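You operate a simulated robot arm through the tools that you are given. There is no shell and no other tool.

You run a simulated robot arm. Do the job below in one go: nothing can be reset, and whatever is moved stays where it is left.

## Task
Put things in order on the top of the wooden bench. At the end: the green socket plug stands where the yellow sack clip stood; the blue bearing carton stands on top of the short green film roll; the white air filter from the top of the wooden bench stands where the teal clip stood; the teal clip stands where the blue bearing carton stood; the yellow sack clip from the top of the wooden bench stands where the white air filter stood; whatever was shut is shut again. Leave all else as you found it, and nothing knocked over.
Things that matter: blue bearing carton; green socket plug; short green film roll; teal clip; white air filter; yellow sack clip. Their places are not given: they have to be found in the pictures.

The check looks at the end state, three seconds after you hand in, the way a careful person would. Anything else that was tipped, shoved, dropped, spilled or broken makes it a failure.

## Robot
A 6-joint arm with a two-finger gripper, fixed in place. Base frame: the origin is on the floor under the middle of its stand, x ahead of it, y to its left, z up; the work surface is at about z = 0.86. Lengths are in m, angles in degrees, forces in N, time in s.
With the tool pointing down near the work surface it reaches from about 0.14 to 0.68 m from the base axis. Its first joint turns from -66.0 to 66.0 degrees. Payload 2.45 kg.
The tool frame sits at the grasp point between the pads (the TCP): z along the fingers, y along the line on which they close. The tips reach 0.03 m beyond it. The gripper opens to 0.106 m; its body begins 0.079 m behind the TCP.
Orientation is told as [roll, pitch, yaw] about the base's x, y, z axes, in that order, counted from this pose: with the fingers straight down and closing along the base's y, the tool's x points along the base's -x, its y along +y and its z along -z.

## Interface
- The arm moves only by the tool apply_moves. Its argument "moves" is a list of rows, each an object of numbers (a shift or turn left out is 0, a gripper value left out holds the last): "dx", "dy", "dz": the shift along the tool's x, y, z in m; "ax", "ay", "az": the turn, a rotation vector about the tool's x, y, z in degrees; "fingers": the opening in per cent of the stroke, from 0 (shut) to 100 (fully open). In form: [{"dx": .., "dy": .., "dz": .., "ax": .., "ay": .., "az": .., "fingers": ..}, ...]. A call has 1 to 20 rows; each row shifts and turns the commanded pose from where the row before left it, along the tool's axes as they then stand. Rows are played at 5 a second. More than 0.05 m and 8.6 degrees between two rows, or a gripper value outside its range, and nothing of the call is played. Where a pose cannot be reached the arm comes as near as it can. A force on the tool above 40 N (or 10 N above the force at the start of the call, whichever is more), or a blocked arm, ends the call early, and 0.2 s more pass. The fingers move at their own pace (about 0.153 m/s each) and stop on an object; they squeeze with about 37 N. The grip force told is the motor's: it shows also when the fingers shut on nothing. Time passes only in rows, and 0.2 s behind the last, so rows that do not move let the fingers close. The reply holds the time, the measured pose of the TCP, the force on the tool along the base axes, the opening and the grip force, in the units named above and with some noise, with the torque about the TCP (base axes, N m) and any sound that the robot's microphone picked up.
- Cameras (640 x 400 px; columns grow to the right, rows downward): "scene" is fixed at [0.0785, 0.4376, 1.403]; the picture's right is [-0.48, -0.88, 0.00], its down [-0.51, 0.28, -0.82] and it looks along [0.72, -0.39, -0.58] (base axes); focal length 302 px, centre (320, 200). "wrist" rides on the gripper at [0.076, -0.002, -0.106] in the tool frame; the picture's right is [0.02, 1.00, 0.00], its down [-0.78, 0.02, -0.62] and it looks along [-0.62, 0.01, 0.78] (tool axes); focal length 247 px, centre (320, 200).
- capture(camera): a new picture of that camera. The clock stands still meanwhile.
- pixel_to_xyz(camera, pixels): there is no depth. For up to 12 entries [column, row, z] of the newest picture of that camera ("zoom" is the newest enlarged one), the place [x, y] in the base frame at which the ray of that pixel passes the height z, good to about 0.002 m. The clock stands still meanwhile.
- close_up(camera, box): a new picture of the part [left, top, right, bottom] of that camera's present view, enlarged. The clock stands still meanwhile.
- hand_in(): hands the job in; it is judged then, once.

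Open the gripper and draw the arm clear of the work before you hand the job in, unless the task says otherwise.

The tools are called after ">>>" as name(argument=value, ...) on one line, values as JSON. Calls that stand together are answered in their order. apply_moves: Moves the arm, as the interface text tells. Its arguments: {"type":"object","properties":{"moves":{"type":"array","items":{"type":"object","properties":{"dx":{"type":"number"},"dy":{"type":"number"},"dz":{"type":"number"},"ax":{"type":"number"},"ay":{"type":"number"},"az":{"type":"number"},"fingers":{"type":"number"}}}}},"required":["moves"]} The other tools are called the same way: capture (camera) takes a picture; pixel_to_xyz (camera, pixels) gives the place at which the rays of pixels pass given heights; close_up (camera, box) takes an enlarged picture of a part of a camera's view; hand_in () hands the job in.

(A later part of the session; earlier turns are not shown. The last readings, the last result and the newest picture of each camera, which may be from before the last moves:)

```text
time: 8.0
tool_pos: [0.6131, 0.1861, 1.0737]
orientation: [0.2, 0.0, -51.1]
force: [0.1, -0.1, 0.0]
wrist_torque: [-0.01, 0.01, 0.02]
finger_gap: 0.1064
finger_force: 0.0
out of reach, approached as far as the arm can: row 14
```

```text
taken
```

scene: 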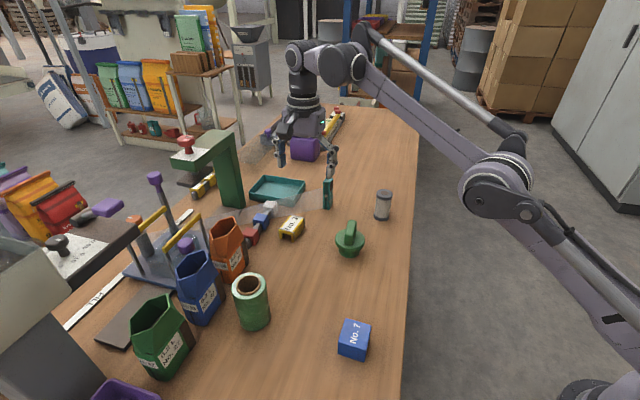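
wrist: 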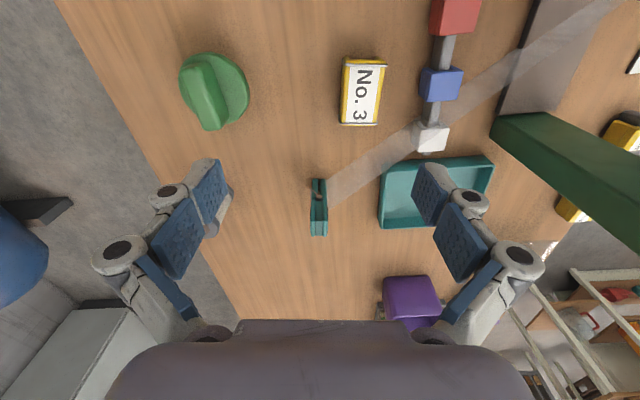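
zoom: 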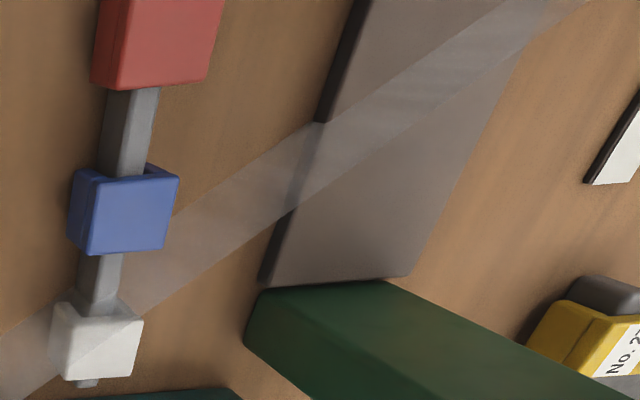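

The sheet visibly passes through the white cube, so it looks like a visual band rather than a solid screen; I will keep the fingers out of it anyway. I start with the carton: yaw to 45° and move above (0.313, 0.240) at z ≈ 0.99.

>>> apply_moves(moves=[{"az": -8}, {"az": -8}, {"az": -8}, {"az": -8}, {"az": -8}, {"az": -8}, {"az": -8}, {"az": -8}, {"az": -8}, {"az": -8}, {"az": -8}, {"az": -8}, {"dx": 0.02176, "dy": 0.03126, "dz": 0.0105}, {"dx": 0.02176, "dy": 0.03126, "dz": 0.0105}, {"dx": 0.02176, "dy": 0.03126, "dz": 0.0105}, {"dx": 0.02176, "dy": 0.03126, "dz": 0.0105}, {"dx": 0.02176, "dy": 0.03126, "dz": 0.0105}, {"dx": 0.02176, "dy": 0.03126, "dz": 0.0105}, {"dx": 0.02176, "dy": 0.03126, "dz": 0.0105}, {"dx": 0.02176, "dy": 0.03126, "dz": 0.0105}])

>>> capture(camera="wrist")

>>> capture(camera="scene")

```text
time: 12.2
tool_pos: [0.3117, 0.2404, 0.9871]
orientation: [0.0, -0.1, 45.0]
force: [0.0, -1.5, -0.5]
wrist_torque: [0.01, -0.04, -0.01]
finger_gap: 0.1061
finger_force: 0.1
```

```text
taken
```

wrist: 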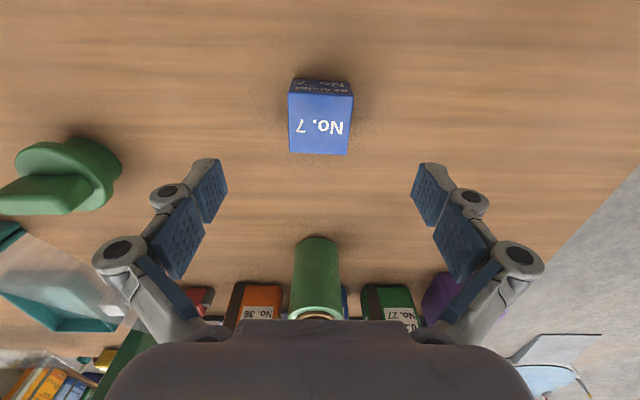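

```text
taken
```

scene: 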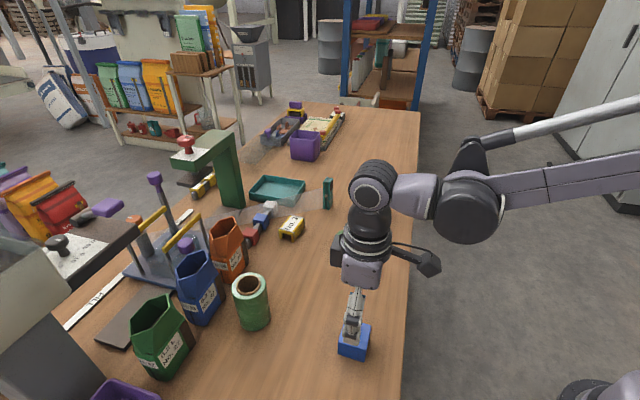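

The carton lies square to the gripper in the wrist view, at (321,117). I measure its corners, and the roll's base, from here.

>>> close_up(camera="wrist", box=[270, 65, 374, 165])

>>> pixel_to_xyz(camera="wrist", pixels=[[289, 95, 0.9], [353, 97, 0.9], [289, 152, 0.9], [347, 155, 0.9], [295, 79, 0.86], [350, 81, 0.86], [316, 237, 0.86], [292, 250, 0.86], [341, 250, 0.86]])

```text
4.00 times, centred on (322, 115) of wrist
```

zoom: 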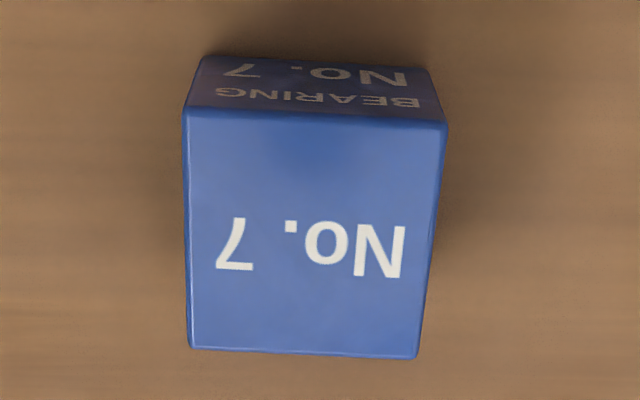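

```text
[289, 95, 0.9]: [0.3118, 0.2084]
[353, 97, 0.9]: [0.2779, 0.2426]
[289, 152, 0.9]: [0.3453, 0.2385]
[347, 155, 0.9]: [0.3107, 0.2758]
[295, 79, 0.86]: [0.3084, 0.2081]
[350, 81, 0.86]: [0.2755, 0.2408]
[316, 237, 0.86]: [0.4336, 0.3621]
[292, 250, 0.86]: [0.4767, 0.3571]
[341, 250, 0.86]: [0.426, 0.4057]
```

Both views agree on the carton's centre at about (0.312,0.2405), with yaw near 44–45°. I descend to z ≈ 0.898 with the gripper open, then close.

>>> apply_moves(moves=[{"dz": 0.03}, {"dz": 0.03}, {"dz": 0.02}, {"dz": 0.009}, {}, {"fingers": 0}, {}, {}, {}])

```text
time: 14.2
tool_pos: [0.3128, 0.2369, 0.9003]
orientation: [0.1, -0.1, 45.2]
force: [0.7, 0.1, 7.5]
wrist_torque: [0.18, 0.16, -0.04]
finger_gap: 0.0492
finger_force: 37.3
```

The gap of 0.049 matches the carton. I lift it straight up and look.

>>> apply_moves(moves=[{"dz": -0.01}, {"dz": -0.03}, {"dz": -0.04}, {"dz": -0.04}, {"dz": -0.02}])

>>> capture(camera="wrist")

>>> capture(camera="scene")

```text
time: 15.4
tool_pos: [0.3101, 0.2369, 1.0426]
orientation: [0.0, 0.0, 45.1]
force: [-0.7, 0.6, 0.1]
wrist_torque: [0.0, -0.01, -0.01]
finger_gap: 0.0491
finger_force: 36.9
```

```text
taken
```

wrist: 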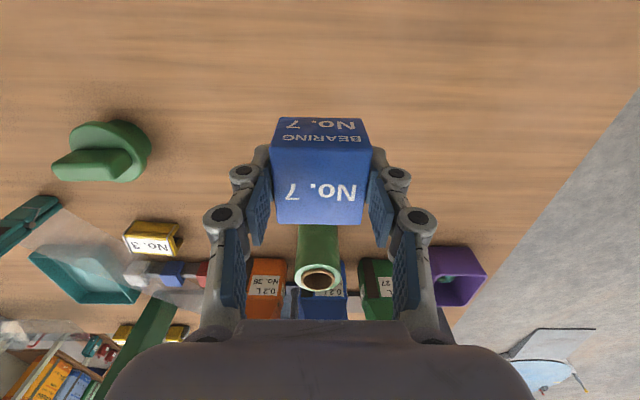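

```text
taken
```

scene: 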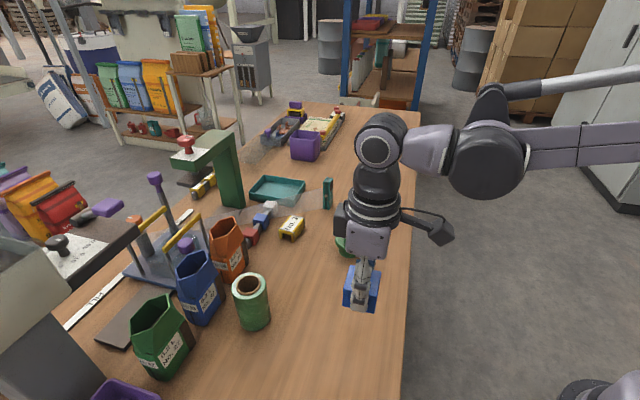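

The carton is lifted. The roll's top shows at (318,278) in the wrist view; I measure its rim from here.

>>> close_up(camera="wrist", box=[280, 215, 360, 300])

>>> pixel_to_xyz(camera="wrist", pixels=[[319, 279, 0.955], [295, 277, 0.955], [341, 277, 0.955], [318, 265, 0.955], [318, 291, 0.955], [319, 279, 0.945], [319, 279, 0.965]])

>>> close_up(camera="scene", box=[215, 262, 295, 312])

```text
4.71 times, centred on (320, 258) of wrist
```

zoom: 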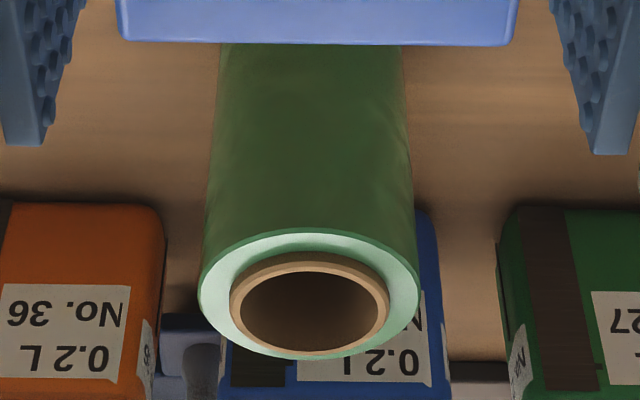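

```text
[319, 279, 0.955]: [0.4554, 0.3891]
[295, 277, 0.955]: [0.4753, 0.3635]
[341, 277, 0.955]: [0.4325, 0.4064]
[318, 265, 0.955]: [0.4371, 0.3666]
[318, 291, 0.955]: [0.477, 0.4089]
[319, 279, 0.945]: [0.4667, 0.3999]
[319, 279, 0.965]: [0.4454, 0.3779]
```

```text
8.00 times, centred on (255, 287) of scene
```

zoom: 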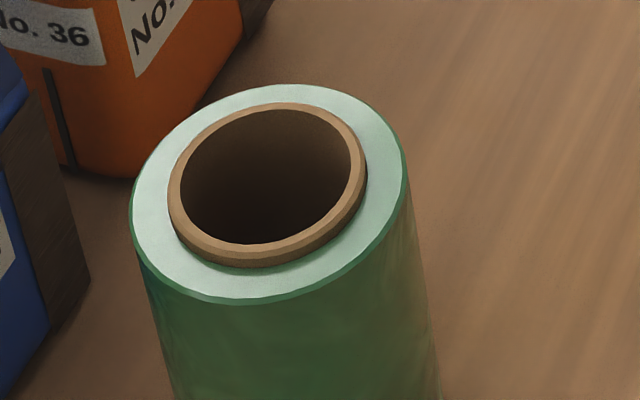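

The cardboard core stands slightly above the green film. I measure both rims in this zoom.

>>> pixel_to_xyz(camera="zoom", pixels=[[130, 205, 0.955], [407, 170, 0.955], [288, 84, 0.955], [240, 304, 0.955], [168, 195, 0.955], [367, 165, 0.955], [285, 102, 0.955], [240, 268, 0.955], [168, 195, 0.96], [367, 165, 0.96], [285, 102, 0.96], [240, 268, 0.96]])

>>> close_up(camera="wrist", box=[280, 215, 360, 300])

>>> pixel_to_xyz(camera="zoom", pixels=[[198, 295, 0.955], [420, 292, 0.955], [310, 228, 0.955], [310, 360, 0.955], [230, 300, 0.955], [390, 298, 0.955], [310, 252, 0.955], [310, 358, 0.955], [230, 300, 0.96], [390, 298, 0.96], [310, 252, 0.96], [310, 358, 0.96]])

```text
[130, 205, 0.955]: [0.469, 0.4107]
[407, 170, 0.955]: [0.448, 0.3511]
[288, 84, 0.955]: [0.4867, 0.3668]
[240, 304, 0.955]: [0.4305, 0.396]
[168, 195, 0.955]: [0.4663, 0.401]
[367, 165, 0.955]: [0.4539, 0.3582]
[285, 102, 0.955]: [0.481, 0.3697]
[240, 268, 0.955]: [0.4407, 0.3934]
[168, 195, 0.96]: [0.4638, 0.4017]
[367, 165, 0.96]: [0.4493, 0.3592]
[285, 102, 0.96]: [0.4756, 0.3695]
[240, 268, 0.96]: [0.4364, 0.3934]
```

```text
4.71 times, centred on (320, 258) of wrist
```

zoom: 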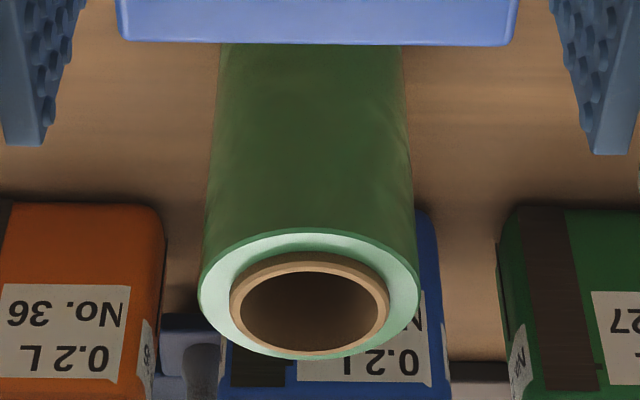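

```text
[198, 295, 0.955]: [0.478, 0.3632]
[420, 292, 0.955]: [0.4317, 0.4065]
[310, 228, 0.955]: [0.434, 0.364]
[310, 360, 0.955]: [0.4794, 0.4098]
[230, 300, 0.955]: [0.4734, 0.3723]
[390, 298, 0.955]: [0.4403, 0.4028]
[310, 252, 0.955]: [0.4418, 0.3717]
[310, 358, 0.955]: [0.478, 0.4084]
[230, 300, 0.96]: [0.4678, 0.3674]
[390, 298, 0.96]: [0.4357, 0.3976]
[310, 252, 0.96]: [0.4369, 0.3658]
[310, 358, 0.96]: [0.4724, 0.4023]
```

The roll's centre comes out at about (0.4545,0.3815), with the core top near z = 0.962. I carry the carton straight outward over it at the present height.

>>> apply_moves(moves=[{"dx": -0.034}, {"dx": -0.034}, {"dx": -0.034}, {"dx": -0.034}, {"dx": -0.034}, {"dx": -0.0344}, {}, {}])

>>> close_up(camera="scene", box=[190, 220, 330, 340])

>>> capture(camera="wrist")

```text
time: 17.2
tool_pos: [0.4566, 0.3838, 1.0421]
orientation: [0.0, -0.1, 45.1]
force: [-0.6, 0.2, -0.5]
wrist_torque: [-0.01, 0.04, -0.02]
finger_gap: 0.0491
finger_force: 36.4
```

```text
3.33 times, centred on (260, 280) of scene
```

zoom: 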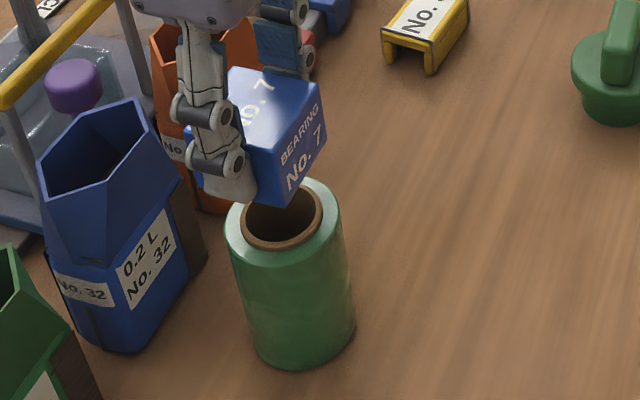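

```text
taken
```

wrist: 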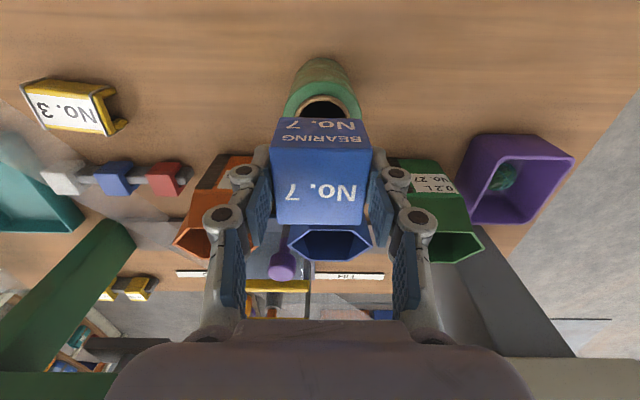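

The carton hangs above the roll. I check the rim of the roll in the wrist view against the TCP before lowering.

>>> close_up(camera="wrist", box=[270, 50, 374, 130])

>>> pixel_to_xyz(camera="zoom", pixels=[[320, 200, 0.957]])

```text
5.00 times, centred on (322, 90) of wrist
```

zoom: 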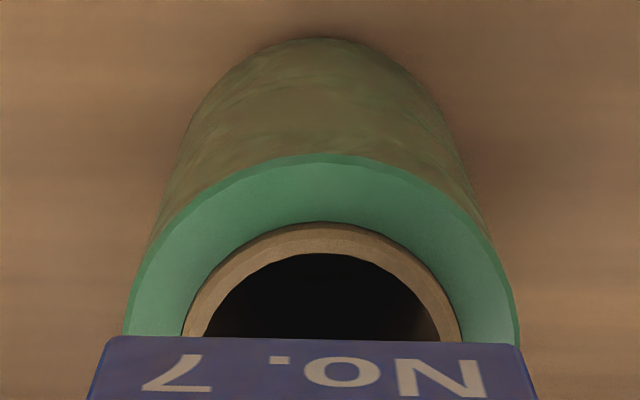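

```text
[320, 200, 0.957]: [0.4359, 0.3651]
```

>>> pixel_to_xyz(camera="zoom", pixels=[[320, 155, 0.957], [220, 192, 0.957], [430, 192, 0.957], [170, 240, 0.957], [480, 240, 0.957], [125, 330, 0.957], [518, 330, 0.957], [322, 222, 0.961], [185, 330, 0.961], [460, 330, 0.961], [325, 38, 0.86]])

```text
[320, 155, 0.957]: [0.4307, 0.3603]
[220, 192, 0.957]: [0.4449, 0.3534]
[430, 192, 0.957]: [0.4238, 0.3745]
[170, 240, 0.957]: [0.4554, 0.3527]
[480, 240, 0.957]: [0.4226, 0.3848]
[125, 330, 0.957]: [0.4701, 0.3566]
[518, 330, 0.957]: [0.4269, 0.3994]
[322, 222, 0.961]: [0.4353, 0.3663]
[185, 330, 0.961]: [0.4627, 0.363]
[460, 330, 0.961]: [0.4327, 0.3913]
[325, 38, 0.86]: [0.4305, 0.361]
```

The rim fit gives the roll's centre at about (0.4525,0.382). I correct by about 4 mm and lower close to the core.

>>> apply_moves(moves=[{"dx": 0.004, "dy": 0.0015}, {"dz": 0.015}, {"dz": 0.012}, {"dz": 0.006}, {}, {}])

>>> close_up(camera="scene", box=[200, 235, 310, 315])

>>> close_up(camera="wrist", box=[250, 70, 390, 180])

```text
time: 18.6
tool_pos: [0.452, 0.3811, 1.0077]
orientation: [0.0, -0.1, 45.1]
force: [0.0, -0.8, -1.5]
wrist_torque: [0.01, -0.01, 0.0]
finger_gap: 0.0489
finger_force: 36.8
```

```text
5.00 times, centred on (255, 275) of scene
```

zoom: 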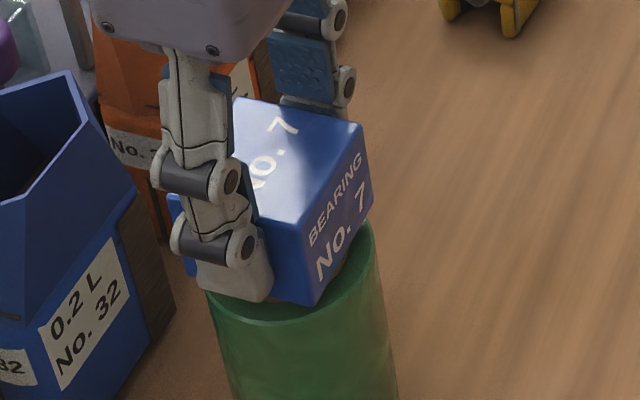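

```text
3.64 times, centred on (320, 125) of wrist
```

zoom: 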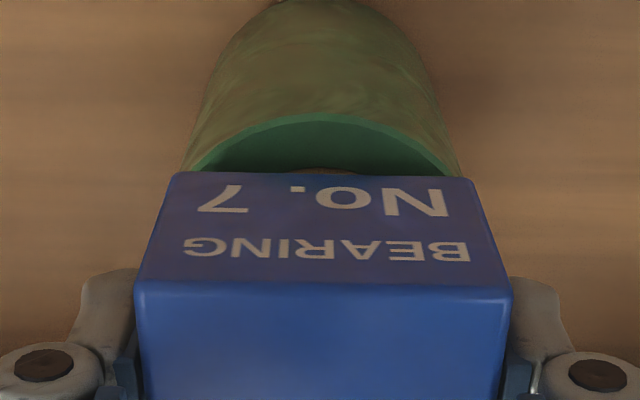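

It is well centred and just above the core, with no contact force yet. I lower it in 2 mm steps.

>>> apply_moves(moves=[{"dz": 0.002}, {}, {"dz": 0.001}, {}])

>>> apply_moves(moves=[{"dz": 0.001}, {}, {"dz": 0.001}, {}])

```text
time: 19.6
tool_pos: [0.4523, 0.3802, 1.0052]
orientation: [-0.1, 0.0, 45.2]
force: [0.3, 1.0, -1.1]
wrist_torque: [-0.03, -0.01, 0.02]
finger_gap: 0.0489
finger_force: 37.5
```

```text
time: 20.6
tool_pos: [0.4514, 0.3803, 1.004]
orientation: [0.0, -0.2, 45.2]
force: [7.6, 1.6, 34.9]
wrist_torque: [0.08, -0.29, -0.06]
finger_gap: 0.049
finger_force: 37.5
```

Contact with the core at z ≈ 1.004 (35 N). I ease up 1 mm and release.

>>> apply_moves(moves=[{"dz": -0.001}, {}, {"fingers": 60}, {}, {}, {"fingers": 75}, {}, {}])

>>> close_up(camera="scene", box=[200, 235, 310, 315])

```text
time: 22.4
tool_pos: [0.4511, 0.3802, 1.0051]
orientation: [0.0, -0.1, 45.1]
force: [-0.6, -0.5, 0.1]
wrist_torque: [0.01, 0.01, 0.0]
finger_gap: 0.0795
finger_force: 0.1
```

```text
5.00 times, centred on (255, 275) of scene
```

zoom: 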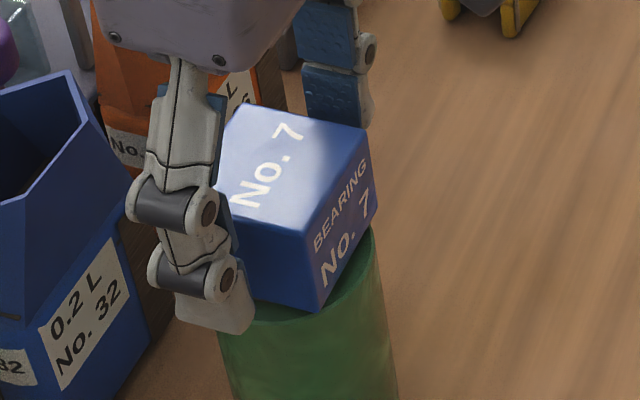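

The carton rests on the roll. I rise clear, travel toward the teal clip, set yaw to about 35°, and tilt the tool outward by 20° for reach.

>>> apply_moves(moves=[{"dz": -0.02}, {"dz": -0.03}, {"dz": -0.03}, {"dx": 0.016, "dy": -0.0423}, {"dx": 0.016, "dy": -0.0423}, {"dx": 0.016, "dy": -0.0423}, {"dx": 0.016, "dy": -0.0423}, {"dx": 0.016, "dy": -0.0423, "fingers": 60}, {"dx": 0.016, "dy": -0.0423}, {"dx": 0.016, "dy": -0.0423}, {"dx": 0.016, "dy": -0.0423}, {"az": 5}, {"az": 5}, {"ay": -6.7}, {"ay": -6.7}, {"ay": -6.6}, {}])

>>> capture(camera="wrist")

>>> capture(camera="scene")

```text
time: 26.0
tool_pos: [0.6018, 0.0521, 1.0838]
orientation: [-0.1, -20.2, 35.1]
force: [0.3, -0.2, 1.7]
wrist_torque: [-0.03, 0.0, 0.02]
finger_gap: 0.0637
finger_force: 0.0
```

```text
taken
```

wrist: 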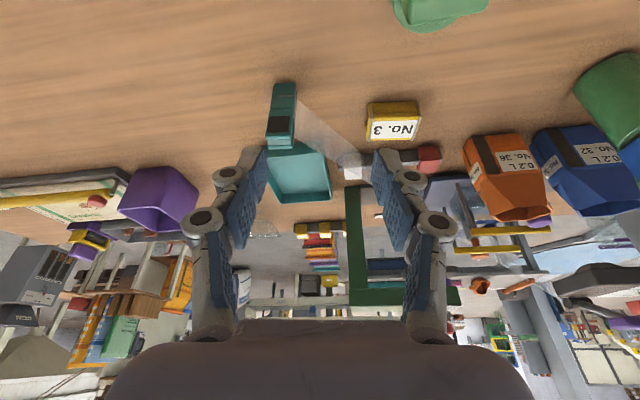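

```text
taken
```

scene: 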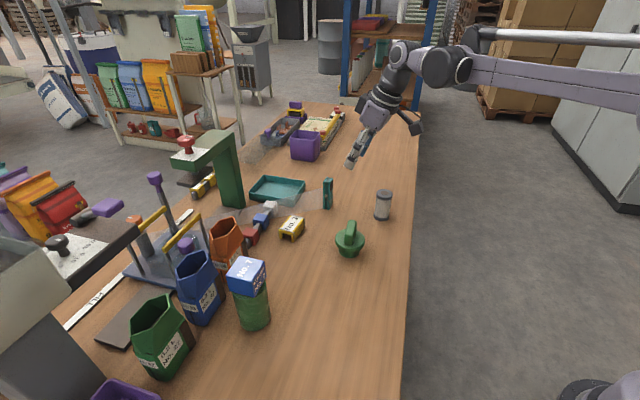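

The carton sits on the roll. In this wrist view the clip is at (283,115); I re-measure it here for alignment.

>>> close_up(camera="wrist", box=[245, 75, 325, 160])

>>> pixel_to_xyz(camera="zoom", pixels=[[320, 200, 0.86]])

>>> close_up(camera="scene", box=[200, 240, 310, 335])

```text
4.71 times, centred on (285, 118) of wrist
```

zoom: 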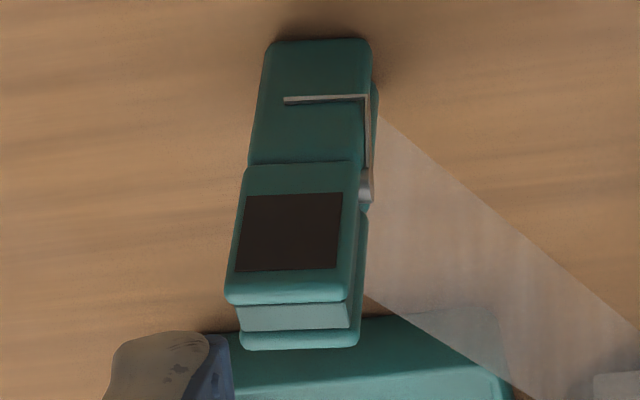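

```text
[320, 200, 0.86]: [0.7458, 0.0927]
```

```text
4.21 times, centred on (255, 288) of scene
```

zoom: 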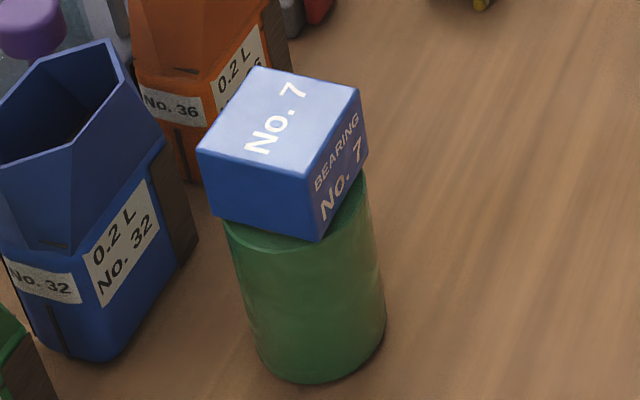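

The carton sits squarely on the roll, and the clip's faces line up with the tool at yaw 35°. I measure its edges in this view.

>>> close_up(camera="wrist", box=[245, 75, 325, 160])

>>> pixel_to_xyz(camera="zoom", pixels=[[268, 42, 0.86], [371, 42, 0.86], [225, 298, 0.953], [350, 298, 0.953], [240, 346, 0.953], [359, 346, 0.953], [225, 298, 0.945], [350, 298, 0.945], [240, 346, 0.945], [359, 346, 0.945]])

```text
4.71 times, centred on (285, 118) of wrist
```

zoom: 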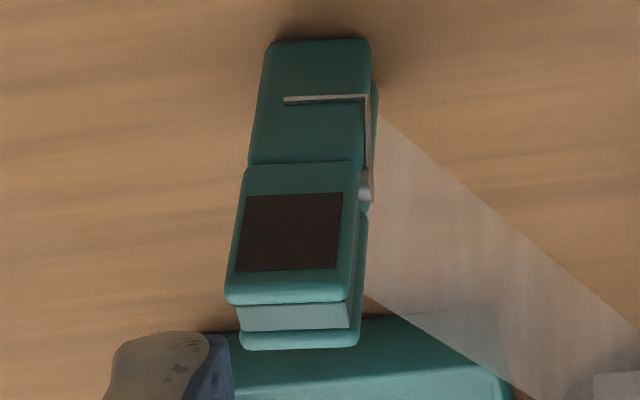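

```text
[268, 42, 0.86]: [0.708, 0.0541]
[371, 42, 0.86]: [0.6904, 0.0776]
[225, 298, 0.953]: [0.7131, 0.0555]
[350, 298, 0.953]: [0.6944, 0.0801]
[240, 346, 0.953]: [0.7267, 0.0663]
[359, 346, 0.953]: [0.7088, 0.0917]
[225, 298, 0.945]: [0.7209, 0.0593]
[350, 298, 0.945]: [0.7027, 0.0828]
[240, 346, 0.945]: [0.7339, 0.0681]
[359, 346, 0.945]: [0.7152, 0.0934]
```

The clip's centre is confirmed at about (0.7066,0.071), with its top near 0.955. I move to the pre-grasp point 0.1 m back along the tool axis.

>>> apply_moves(moves=[{"dx": -0.0135, "dy": -0.0149, "dz": 0.0236}, {"dx": -0.0135, "dy": -0.0149, "dz": 0.0236}, {"dx": -0.0136, "dy": -0.015, "dz": 0.0237}, {}, {}])

>>> capture(camera="wrist")

>>> close_up(camera="scene", box=[270, 120, 400, 220])

```text
time: 27.2
tool_pos: [0.679, 0.0505, 1.032]
orientation: [0.0, -20.1, 35.2]
force: [-0.3, -0.3, 0.4]
wrist_torque: [-0.01, 0.06, 0.03]
finger_gap: 0.0634
finger_force: 0.0
```

```text
taken
```

wrist: 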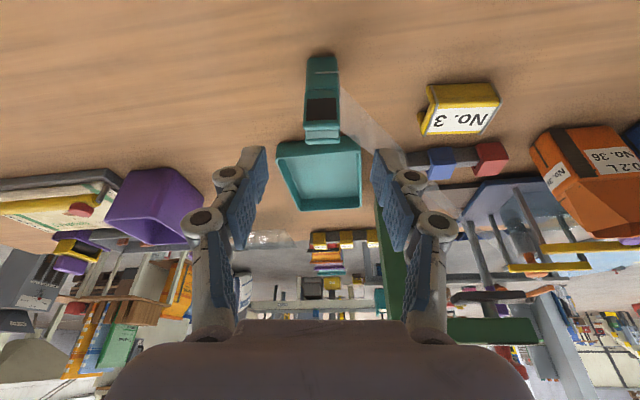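

```text
4.00 times, centred on (335, 170) of scene
```

zoom: 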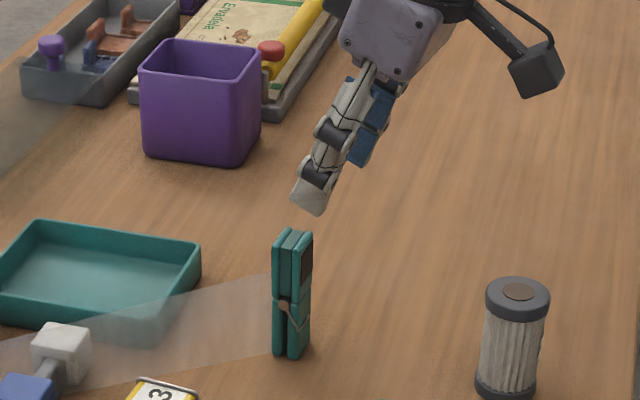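

Pose is as planned and the clip is centred between the fingers at column 322. I advance 0.1 m along the tool axis.

>>> apply_moves(moves=[{"dz": 0.03}, {"dz": 0.03}, {"dz": 0.02}, {"dz": 0.01}, {"dz": 0.01}, {}])

>>> close_up(camera="scene", box=[280, 150, 380, 220])

>>> close_up(camera="wrist", box=[220, 60, 420, 260])

```text
time: 28.6
tool_pos: [0.7073, 0.0698, 0.9381]
orientation: [0.0, -20.1, 35.2]
force: [0.7, 0.0, 0.4]
wrist_torque: [0.01, 0.05, -0.04]
finger_gap: 0.0638
finger_force: 0.0
```

```text
5.71 times, centred on (330, 185) of scene
```

zoom: 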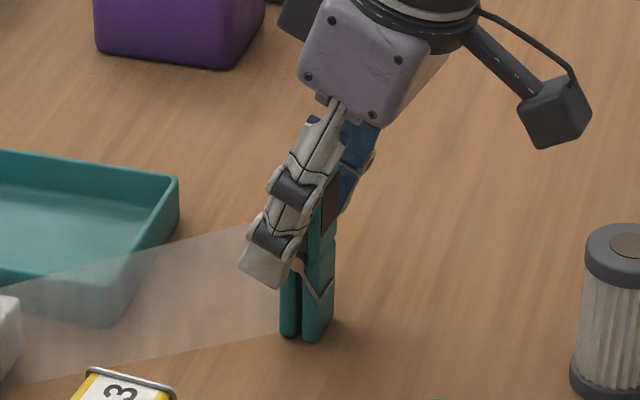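

```text
2.00 times, centred on (320, 160) of wrist
```

zoom: 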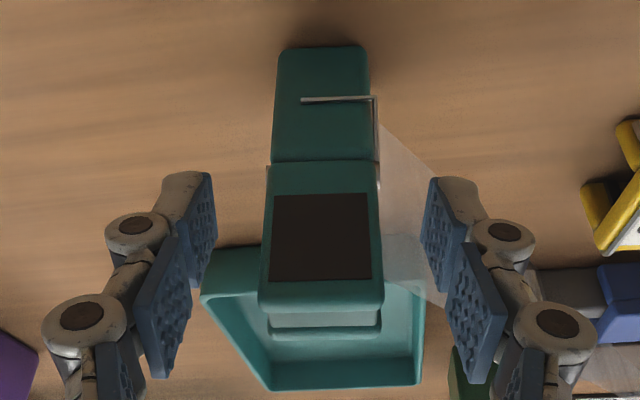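

The clip stands centred between the pads. I close the gripper.

>>> apply_moves(moves=[{"fingers": 30}, {"fingers": 0}, {}, {}])

>>> close_up(camera="scene", box=[280, 150, 380, 220])

```text
time: 29.6
tool_pos: [0.7065, 0.0703, 0.9379]
orientation: [0.0, -19.9, 35.0]
force: [-0.9, 0.7, -1.0]
wrist_torque: [-0.02, -0.01, -0.01]
finger_gap: 0.0287
finger_force: 37.2
```

```text
5.71 times, centred on (330, 185) of scene
```

zoom: 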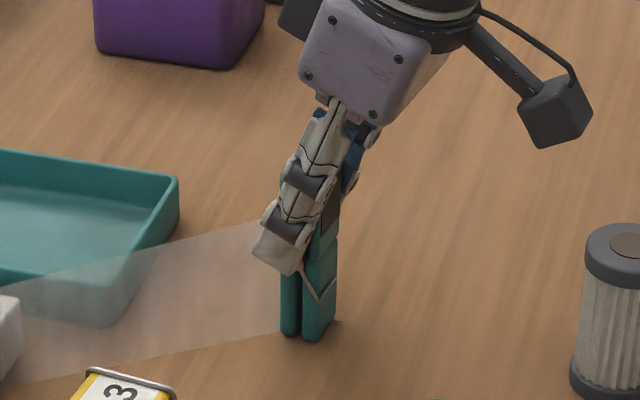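

Gripped at 0.0287, with the TCP unshifted. I lift 15 mm straight up and check the force and the sheet.

>>> apply_moves(moves=[{"dx": -0.0017, "dz": -0.0047}, {"dx": -0.0034, "dz": -0.0094}, {}])

>>> close_up(camera="scene", box=[260, 140, 380, 225])

```text
time: 30.4
tool_pos: [0.7073, 0.0698, 0.9536]
orientation: [0.1, -20.0, 35.1]
force: [0.5, -0.7, -1.5]
wrist_torque: [-0.01, 0.01, 0.0]
finger_gap: 0.0287
finger_force: 37.5
```

```text
4.71 times, centred on (320, 182) of scene
```

zoom: 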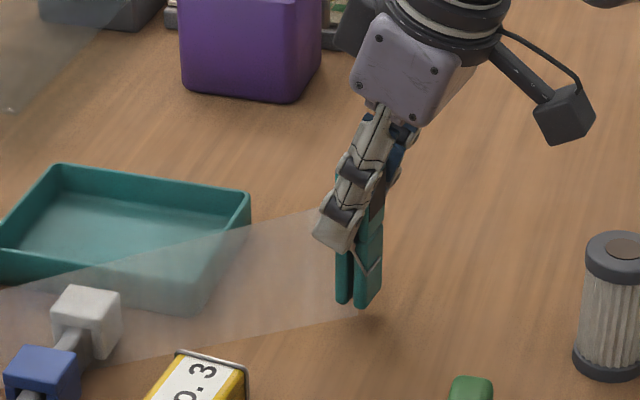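

The clip lifts freely. I raise it further and draw it inward, then look at where the sheet now ends.

>>> apply_moves(moves=[{"dx": -0.0068, "dz": -0.0188}, {"dx": -0.0069, "dz": -0.0188}, {"dx": 0.0154, "dy": 0.0133, "dz": -0.0258}, {"dx": 0.0154, "dy": 0.0133, "dz": -0.0258}, {"dx": 0.0155, "dy": 0.0133, "dz": -0.0258}, {"dx": 0.0155, "dy": 0.0133, "dz": -0.0259}, {}])

>>> capture(camera="scene")

>>> capture(camera="wrist")

>>> close_up(camera="scene", box=[260, 160, 380, 235])

```text
time: 32.0
tool_pos: [0.5997, 0.0591, 1.068]
orientation: [0.1, -20.0, 34.9]
force: [0.0, 0.0, 0.2]
wrist_torque: [0.01, -0.01, 0.01]
finger_gap: 0.029
finger_force: 37.0
```

```text
taken
```

scene: 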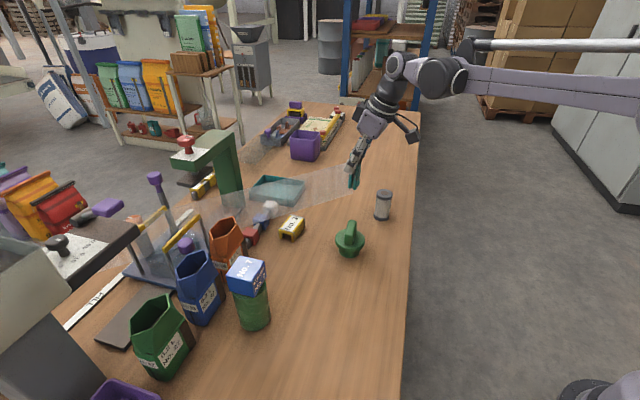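

```text
taken
```

wrist: 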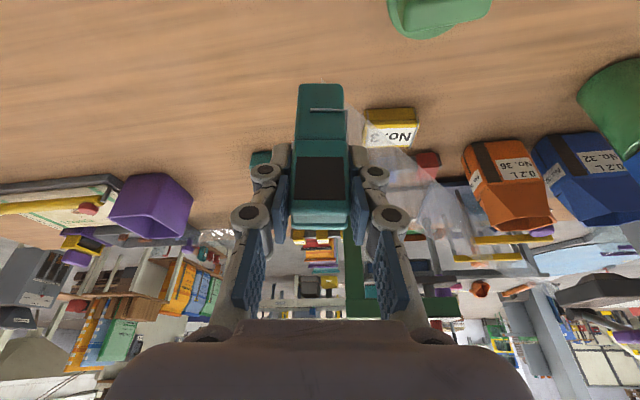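

```text
5.33 times, centred on (320, 198) of scene
```

zoom: 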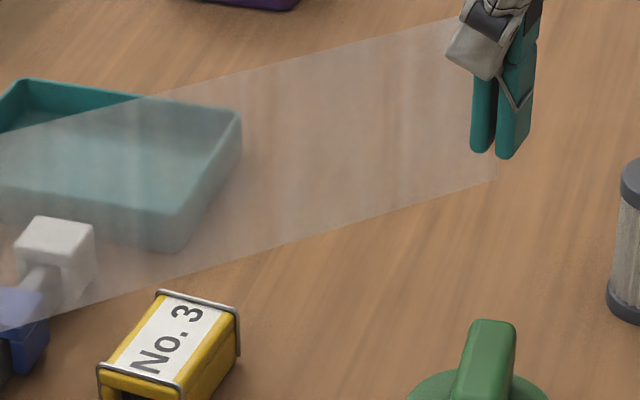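

The translucent film has followed the clip: it is attached to it. I look closely at where the other end is anchored.

>>> close_up(camera="scene", box=[120, 150, 380, 310])

>>> close_up(camera="scene", box=[120, 180, 260, 290])

>>> close_up(camera="wrist", box=[330, 90, 550, 270])

```text
2.46 times, centred on (250, 230) of scene
```

zoom: 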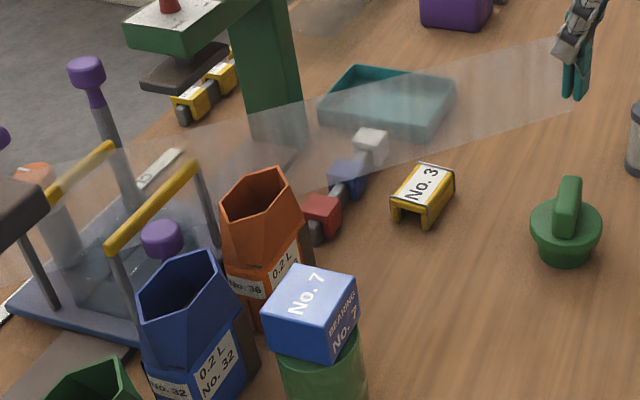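

```text
3.64 times, centred on (190, 235) of scene
```

zoom: 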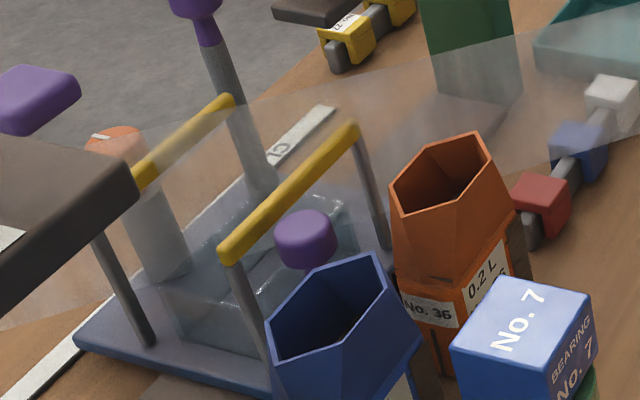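

```text
2.22 times, centred on (440, 180) of wrist
```

zoom: 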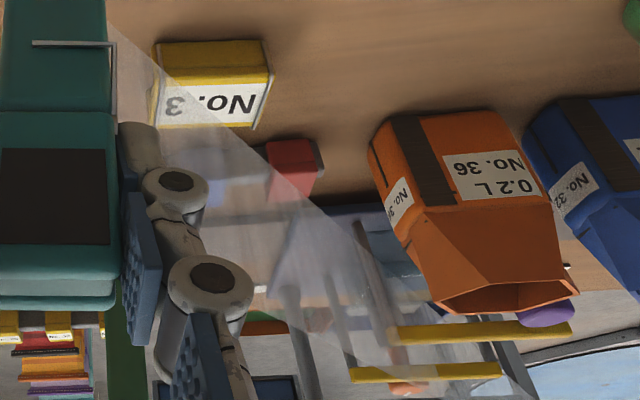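

I check whether the film moved rigidly with the clip, by querying its lower edge at the raised height z = 0.99.

>>> capture(camera="scene")

>>> pixel_to_xyz(camera="scene", pixels=[[352.8, 194.2, 0.99], [305, 209.3, 0.99], [278.7, 217.7, 0.99], [347, 165, 1.05], [290, 180, 1.05], [278.7, 217.7, 0.94], [305, 209.3, 0.96]])

>>> close_up(camera="scene", box=[0, 150, 260, 310])

>>> close_up(camera="scene", box=[320, 140, 390, 200])

```text
taken
```

scene: 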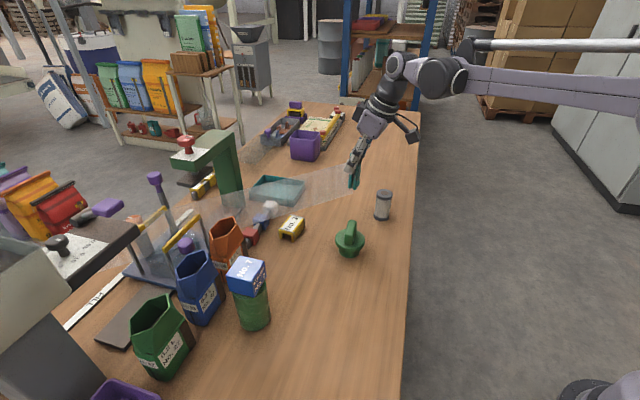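

```text
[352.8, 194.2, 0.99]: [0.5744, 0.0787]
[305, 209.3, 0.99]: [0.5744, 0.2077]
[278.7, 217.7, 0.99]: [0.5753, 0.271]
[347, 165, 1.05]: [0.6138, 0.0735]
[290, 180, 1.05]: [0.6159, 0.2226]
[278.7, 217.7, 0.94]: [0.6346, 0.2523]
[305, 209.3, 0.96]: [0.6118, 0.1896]
```

```text
2.46 times, centred on (130, 230) of scene
```

zoom: 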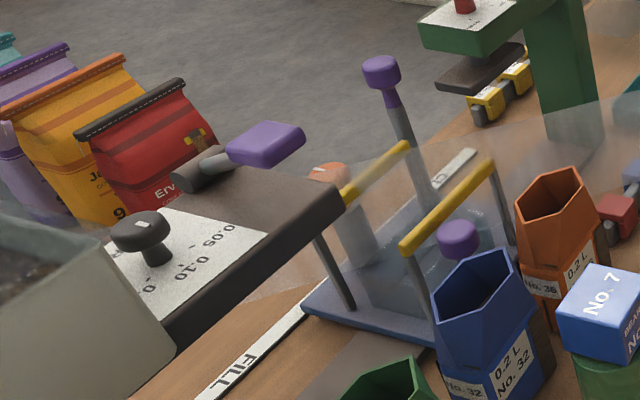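

```text
6.67 times, centred on (355, 170) of scene
```

zoom: 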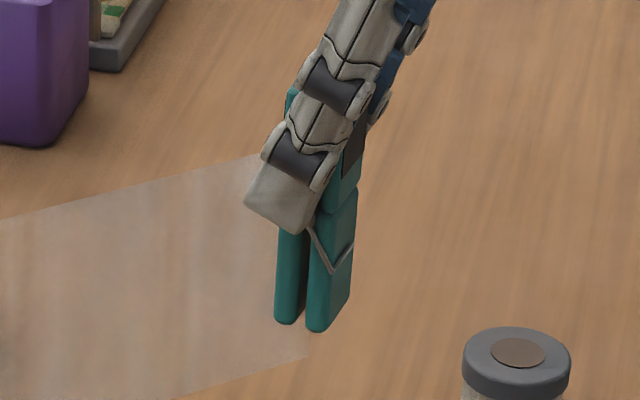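

The film seems to run straight from the clip in the +y direction. I locate its far end in both views.

>>> close_up(camera="wrist", box=[400, 150, 560, 290])

>>> close_up(camera="scene", box=[60, 200, 200, 300])

>>> pixel_to_xyz(camera="wrist", pixels=[[475, 258, 0.99], [475, 258, 1.03], [440, 180, 0.99], [360, 105, 0.99]])

>>> pixel_to_xyz(camera="scene", pixels=[[100, 270, 0.99], [100, 250, 1.05], [100, 270, 0.86]])

```text
2.86 times, centred on (480, 220) of wrist
```

zoom: 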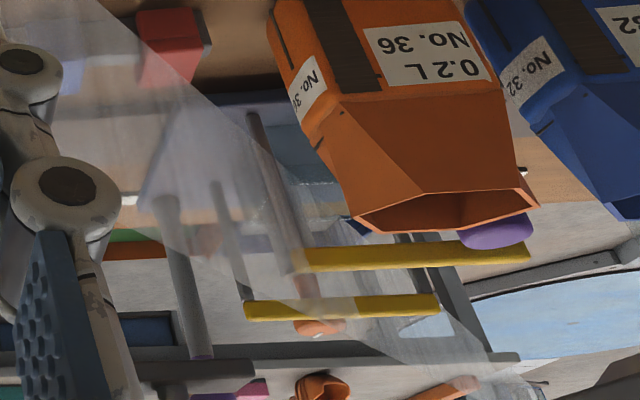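

```text
4.00 times, centred on (130, 250) of scene
```

zoom: 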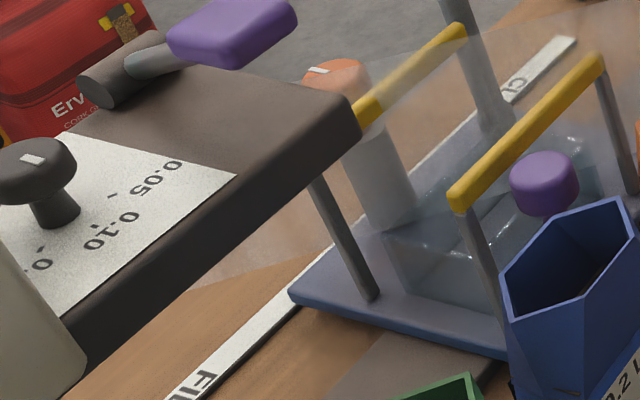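

```text
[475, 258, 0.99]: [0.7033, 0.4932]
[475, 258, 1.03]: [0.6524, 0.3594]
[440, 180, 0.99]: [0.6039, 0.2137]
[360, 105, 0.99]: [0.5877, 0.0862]
```

```text
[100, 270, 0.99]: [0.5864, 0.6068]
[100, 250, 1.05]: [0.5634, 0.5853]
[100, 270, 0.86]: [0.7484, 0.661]
```

The film passes through several objects without any force (readings are about 0 N), so it acts as visual only. I carry the clip toward the carton's old place, watching the force.

>>> apply_moves(moves=[{"dx": 0.01371, "dy": 0.03486, "dz": -0.00499}, {"dx": 0.01371, "dy": 0.03486, "dz": -0.00499}, {"dx": 0.01371, "dy": 0.03486, "dz": -0.00499}, {"dx": 0.01371, "dy": 0.03486, "dz": -0.00499}])

>>> capture(camera="scene")

```text
time: 33.0
tool_pos: [0.4731, 0.136, 1.0691]
orientation: [0.0, -20.1, 35.0]
force: [-0.5, 0.1, -1.1]
wrist_torque: [0.02, 0.01, 0.01]
finger_gap: 0.0286
finger_force: 37.0
```

```text
taken
```

scene: 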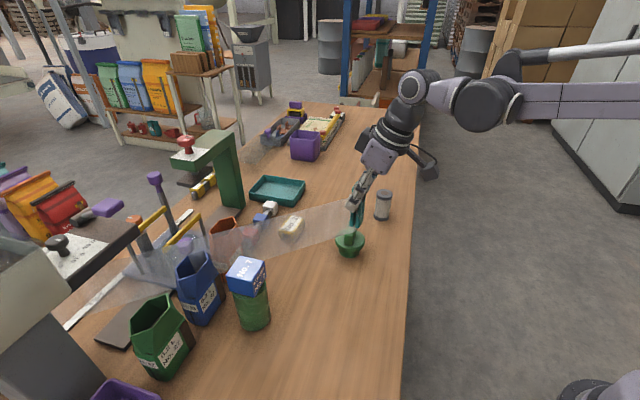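

No force so far (about 1 N of noise). I continue to above the carton's old place.

>>> apply_moves(moves=[{"dx": 0.01371, "dy": 0.03486, "dz": -0.00499}, {"dx": 0.01371, "dy": 0.03486, "dz": -0.00499}, {"dx": 0.01371, "dy": 0.03486, "dz": -0.00499}, {"dx": 0.01371, "dy": 0.03486, "dz": -0.00499}, {"dx": 0.01371, "dy": 0.03486, "dz": -0.00499}, {}])

>>> capture(camera="scene")

>>> capture(camera="wrist")

```text
time: 34.4
tool_pos: [0.3076, 0.2434, 1.0689]
orientation: [0.0, -20.2, 35.0]
force: [0.9, 0.0, -0.9]
wrist_torque: [0.01, 0.01, 0.0]
finger_gap: 0.0286
finger_force: 37.4
```

```text
taken
```

scene: 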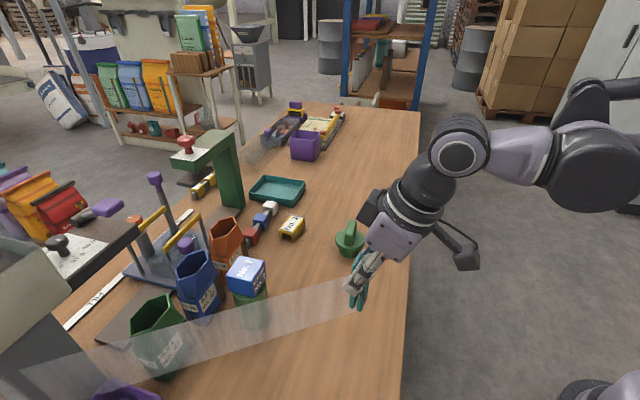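

```text
taken
```

wrist: 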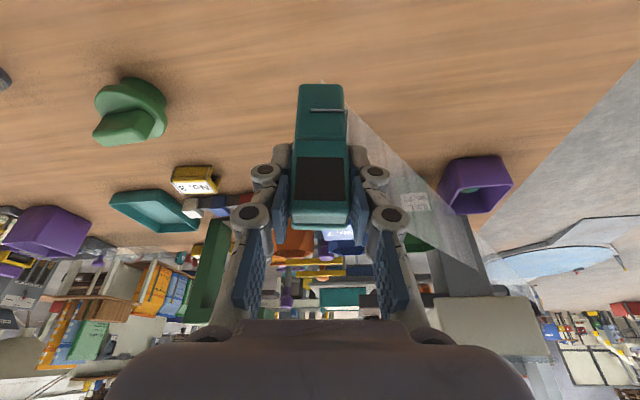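

The film moves rigidly with the clip and touches nothing, since all the bins stand unchanged. I now lower the clip to just above the bench at (0.312,0.2406).

>>> apply_moves(moves=[{"dx": 0.0084, "dy": -0.00098, "dz": 0.02438}, {"dx": 0.0084, "dy": -0.00098, "dz": 0.02438}, {"dx": 0.0084, "dy": -0.00098, "dz": 0.02438}, {"dx": 0.0084, "dy": -0.00098, "dz": 0.02438}, {"dx": 0.007, "dy": -0.00098, "dz": 0.0202}, {}, {}])

>>> close_up(camera="scene", box=[300, 280, 420, 380])

```text
time: 36.0
tool_pos: [0.3154, 0.2381, 0.9448]
orientation: [0.0, -19.9, 35.1]
force: [-0.2, -0.6, -0.6]
wrist_torque: [-0.02, -0.03, -0.03]
finger_gap: 0.0287
finger_force: 37.1
```

```text
4.00 times, centred on (360, 330) of scene
```

zoom: 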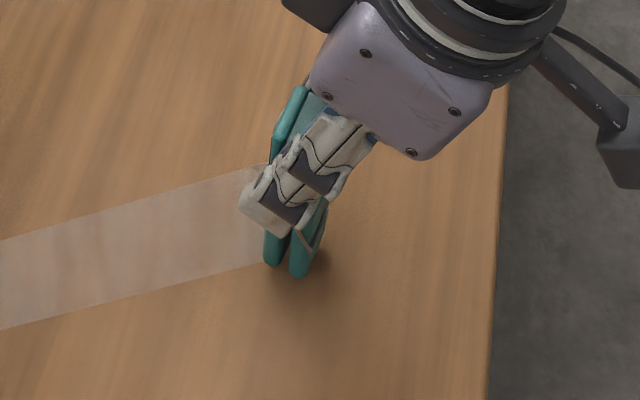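

About 6 mm remain, and the position is off by about 4 mm along the closing line. I correct and lower further.

>>> apply_moves(moves=[{"dx": 0.0011, "dy": 0.0035}, {"dx": 0.0014, "dz": 0.0038}, {}, {"dx": 0.0003, "dz": 0.0009}, {}])

```text
time: 37.2
tool_pos: [0.3125, 0.2418, 0.9377]
orientation: [0.0, -20.0, 35.2]
force: [-0.1, 0.2, -0.3]
wrist_torque: [0.03, -0.01, -0.01]
finger_gap: 0.0291
finger_force: 37.2
```

>>> close_up(camera="scene", box=[320, 300, 400, 360])

>>> apply_moves(moves=[{"dx": 0.0003, "dz": 0.0009}, {}, {}])

```text
6.67 times, centred on (360, 330) of scene
```

zoom: 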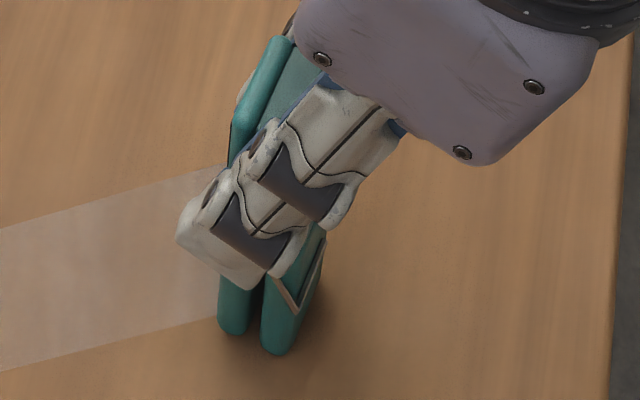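

```text
time: 38.0
tool_pos: [0.3128, 0.2418, 0.9377]
orientation: [0.2, -20.1, 35.1]
force: [-2.3, 0.3, 14.4]
wrist_torque: [0.02, 0.14, -0.01]
finger_gap: 0.0288
finger_force: 37.1
```

Contact with the bench (14 N). I release and check that the clip stands.

>>> apply_moves(moves=[{"dx": -0.0001, "dz": -0.0003}, {"fingers": 35}, {}, {"fingers": 60}, {}, {}])

>>> close_up(camera="scene", box=[310, 280, 410, 370])

```text
time: 39.4
tool_pos: [0.3126, 0.2406, 0.9379]
orientation: [0.1, -20.0, 35.1]
force: [-0.6, -0.2, 0.2]
wrist_torque: [-0.02, 0.03, 0.03]
finger_gap: 0.0635
finger_force: 0.1
```

```text
4.44 times, centred on (360, 325) of scene
```

zoom: 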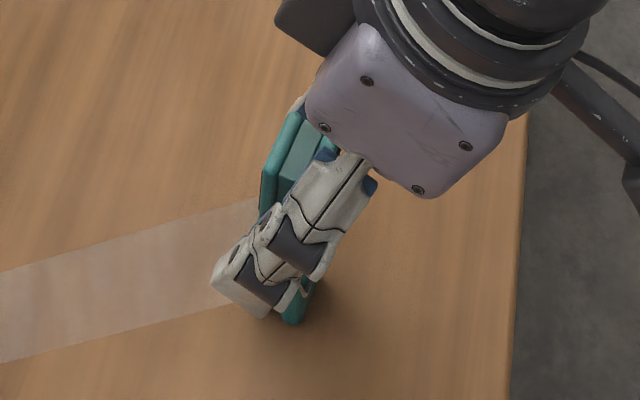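

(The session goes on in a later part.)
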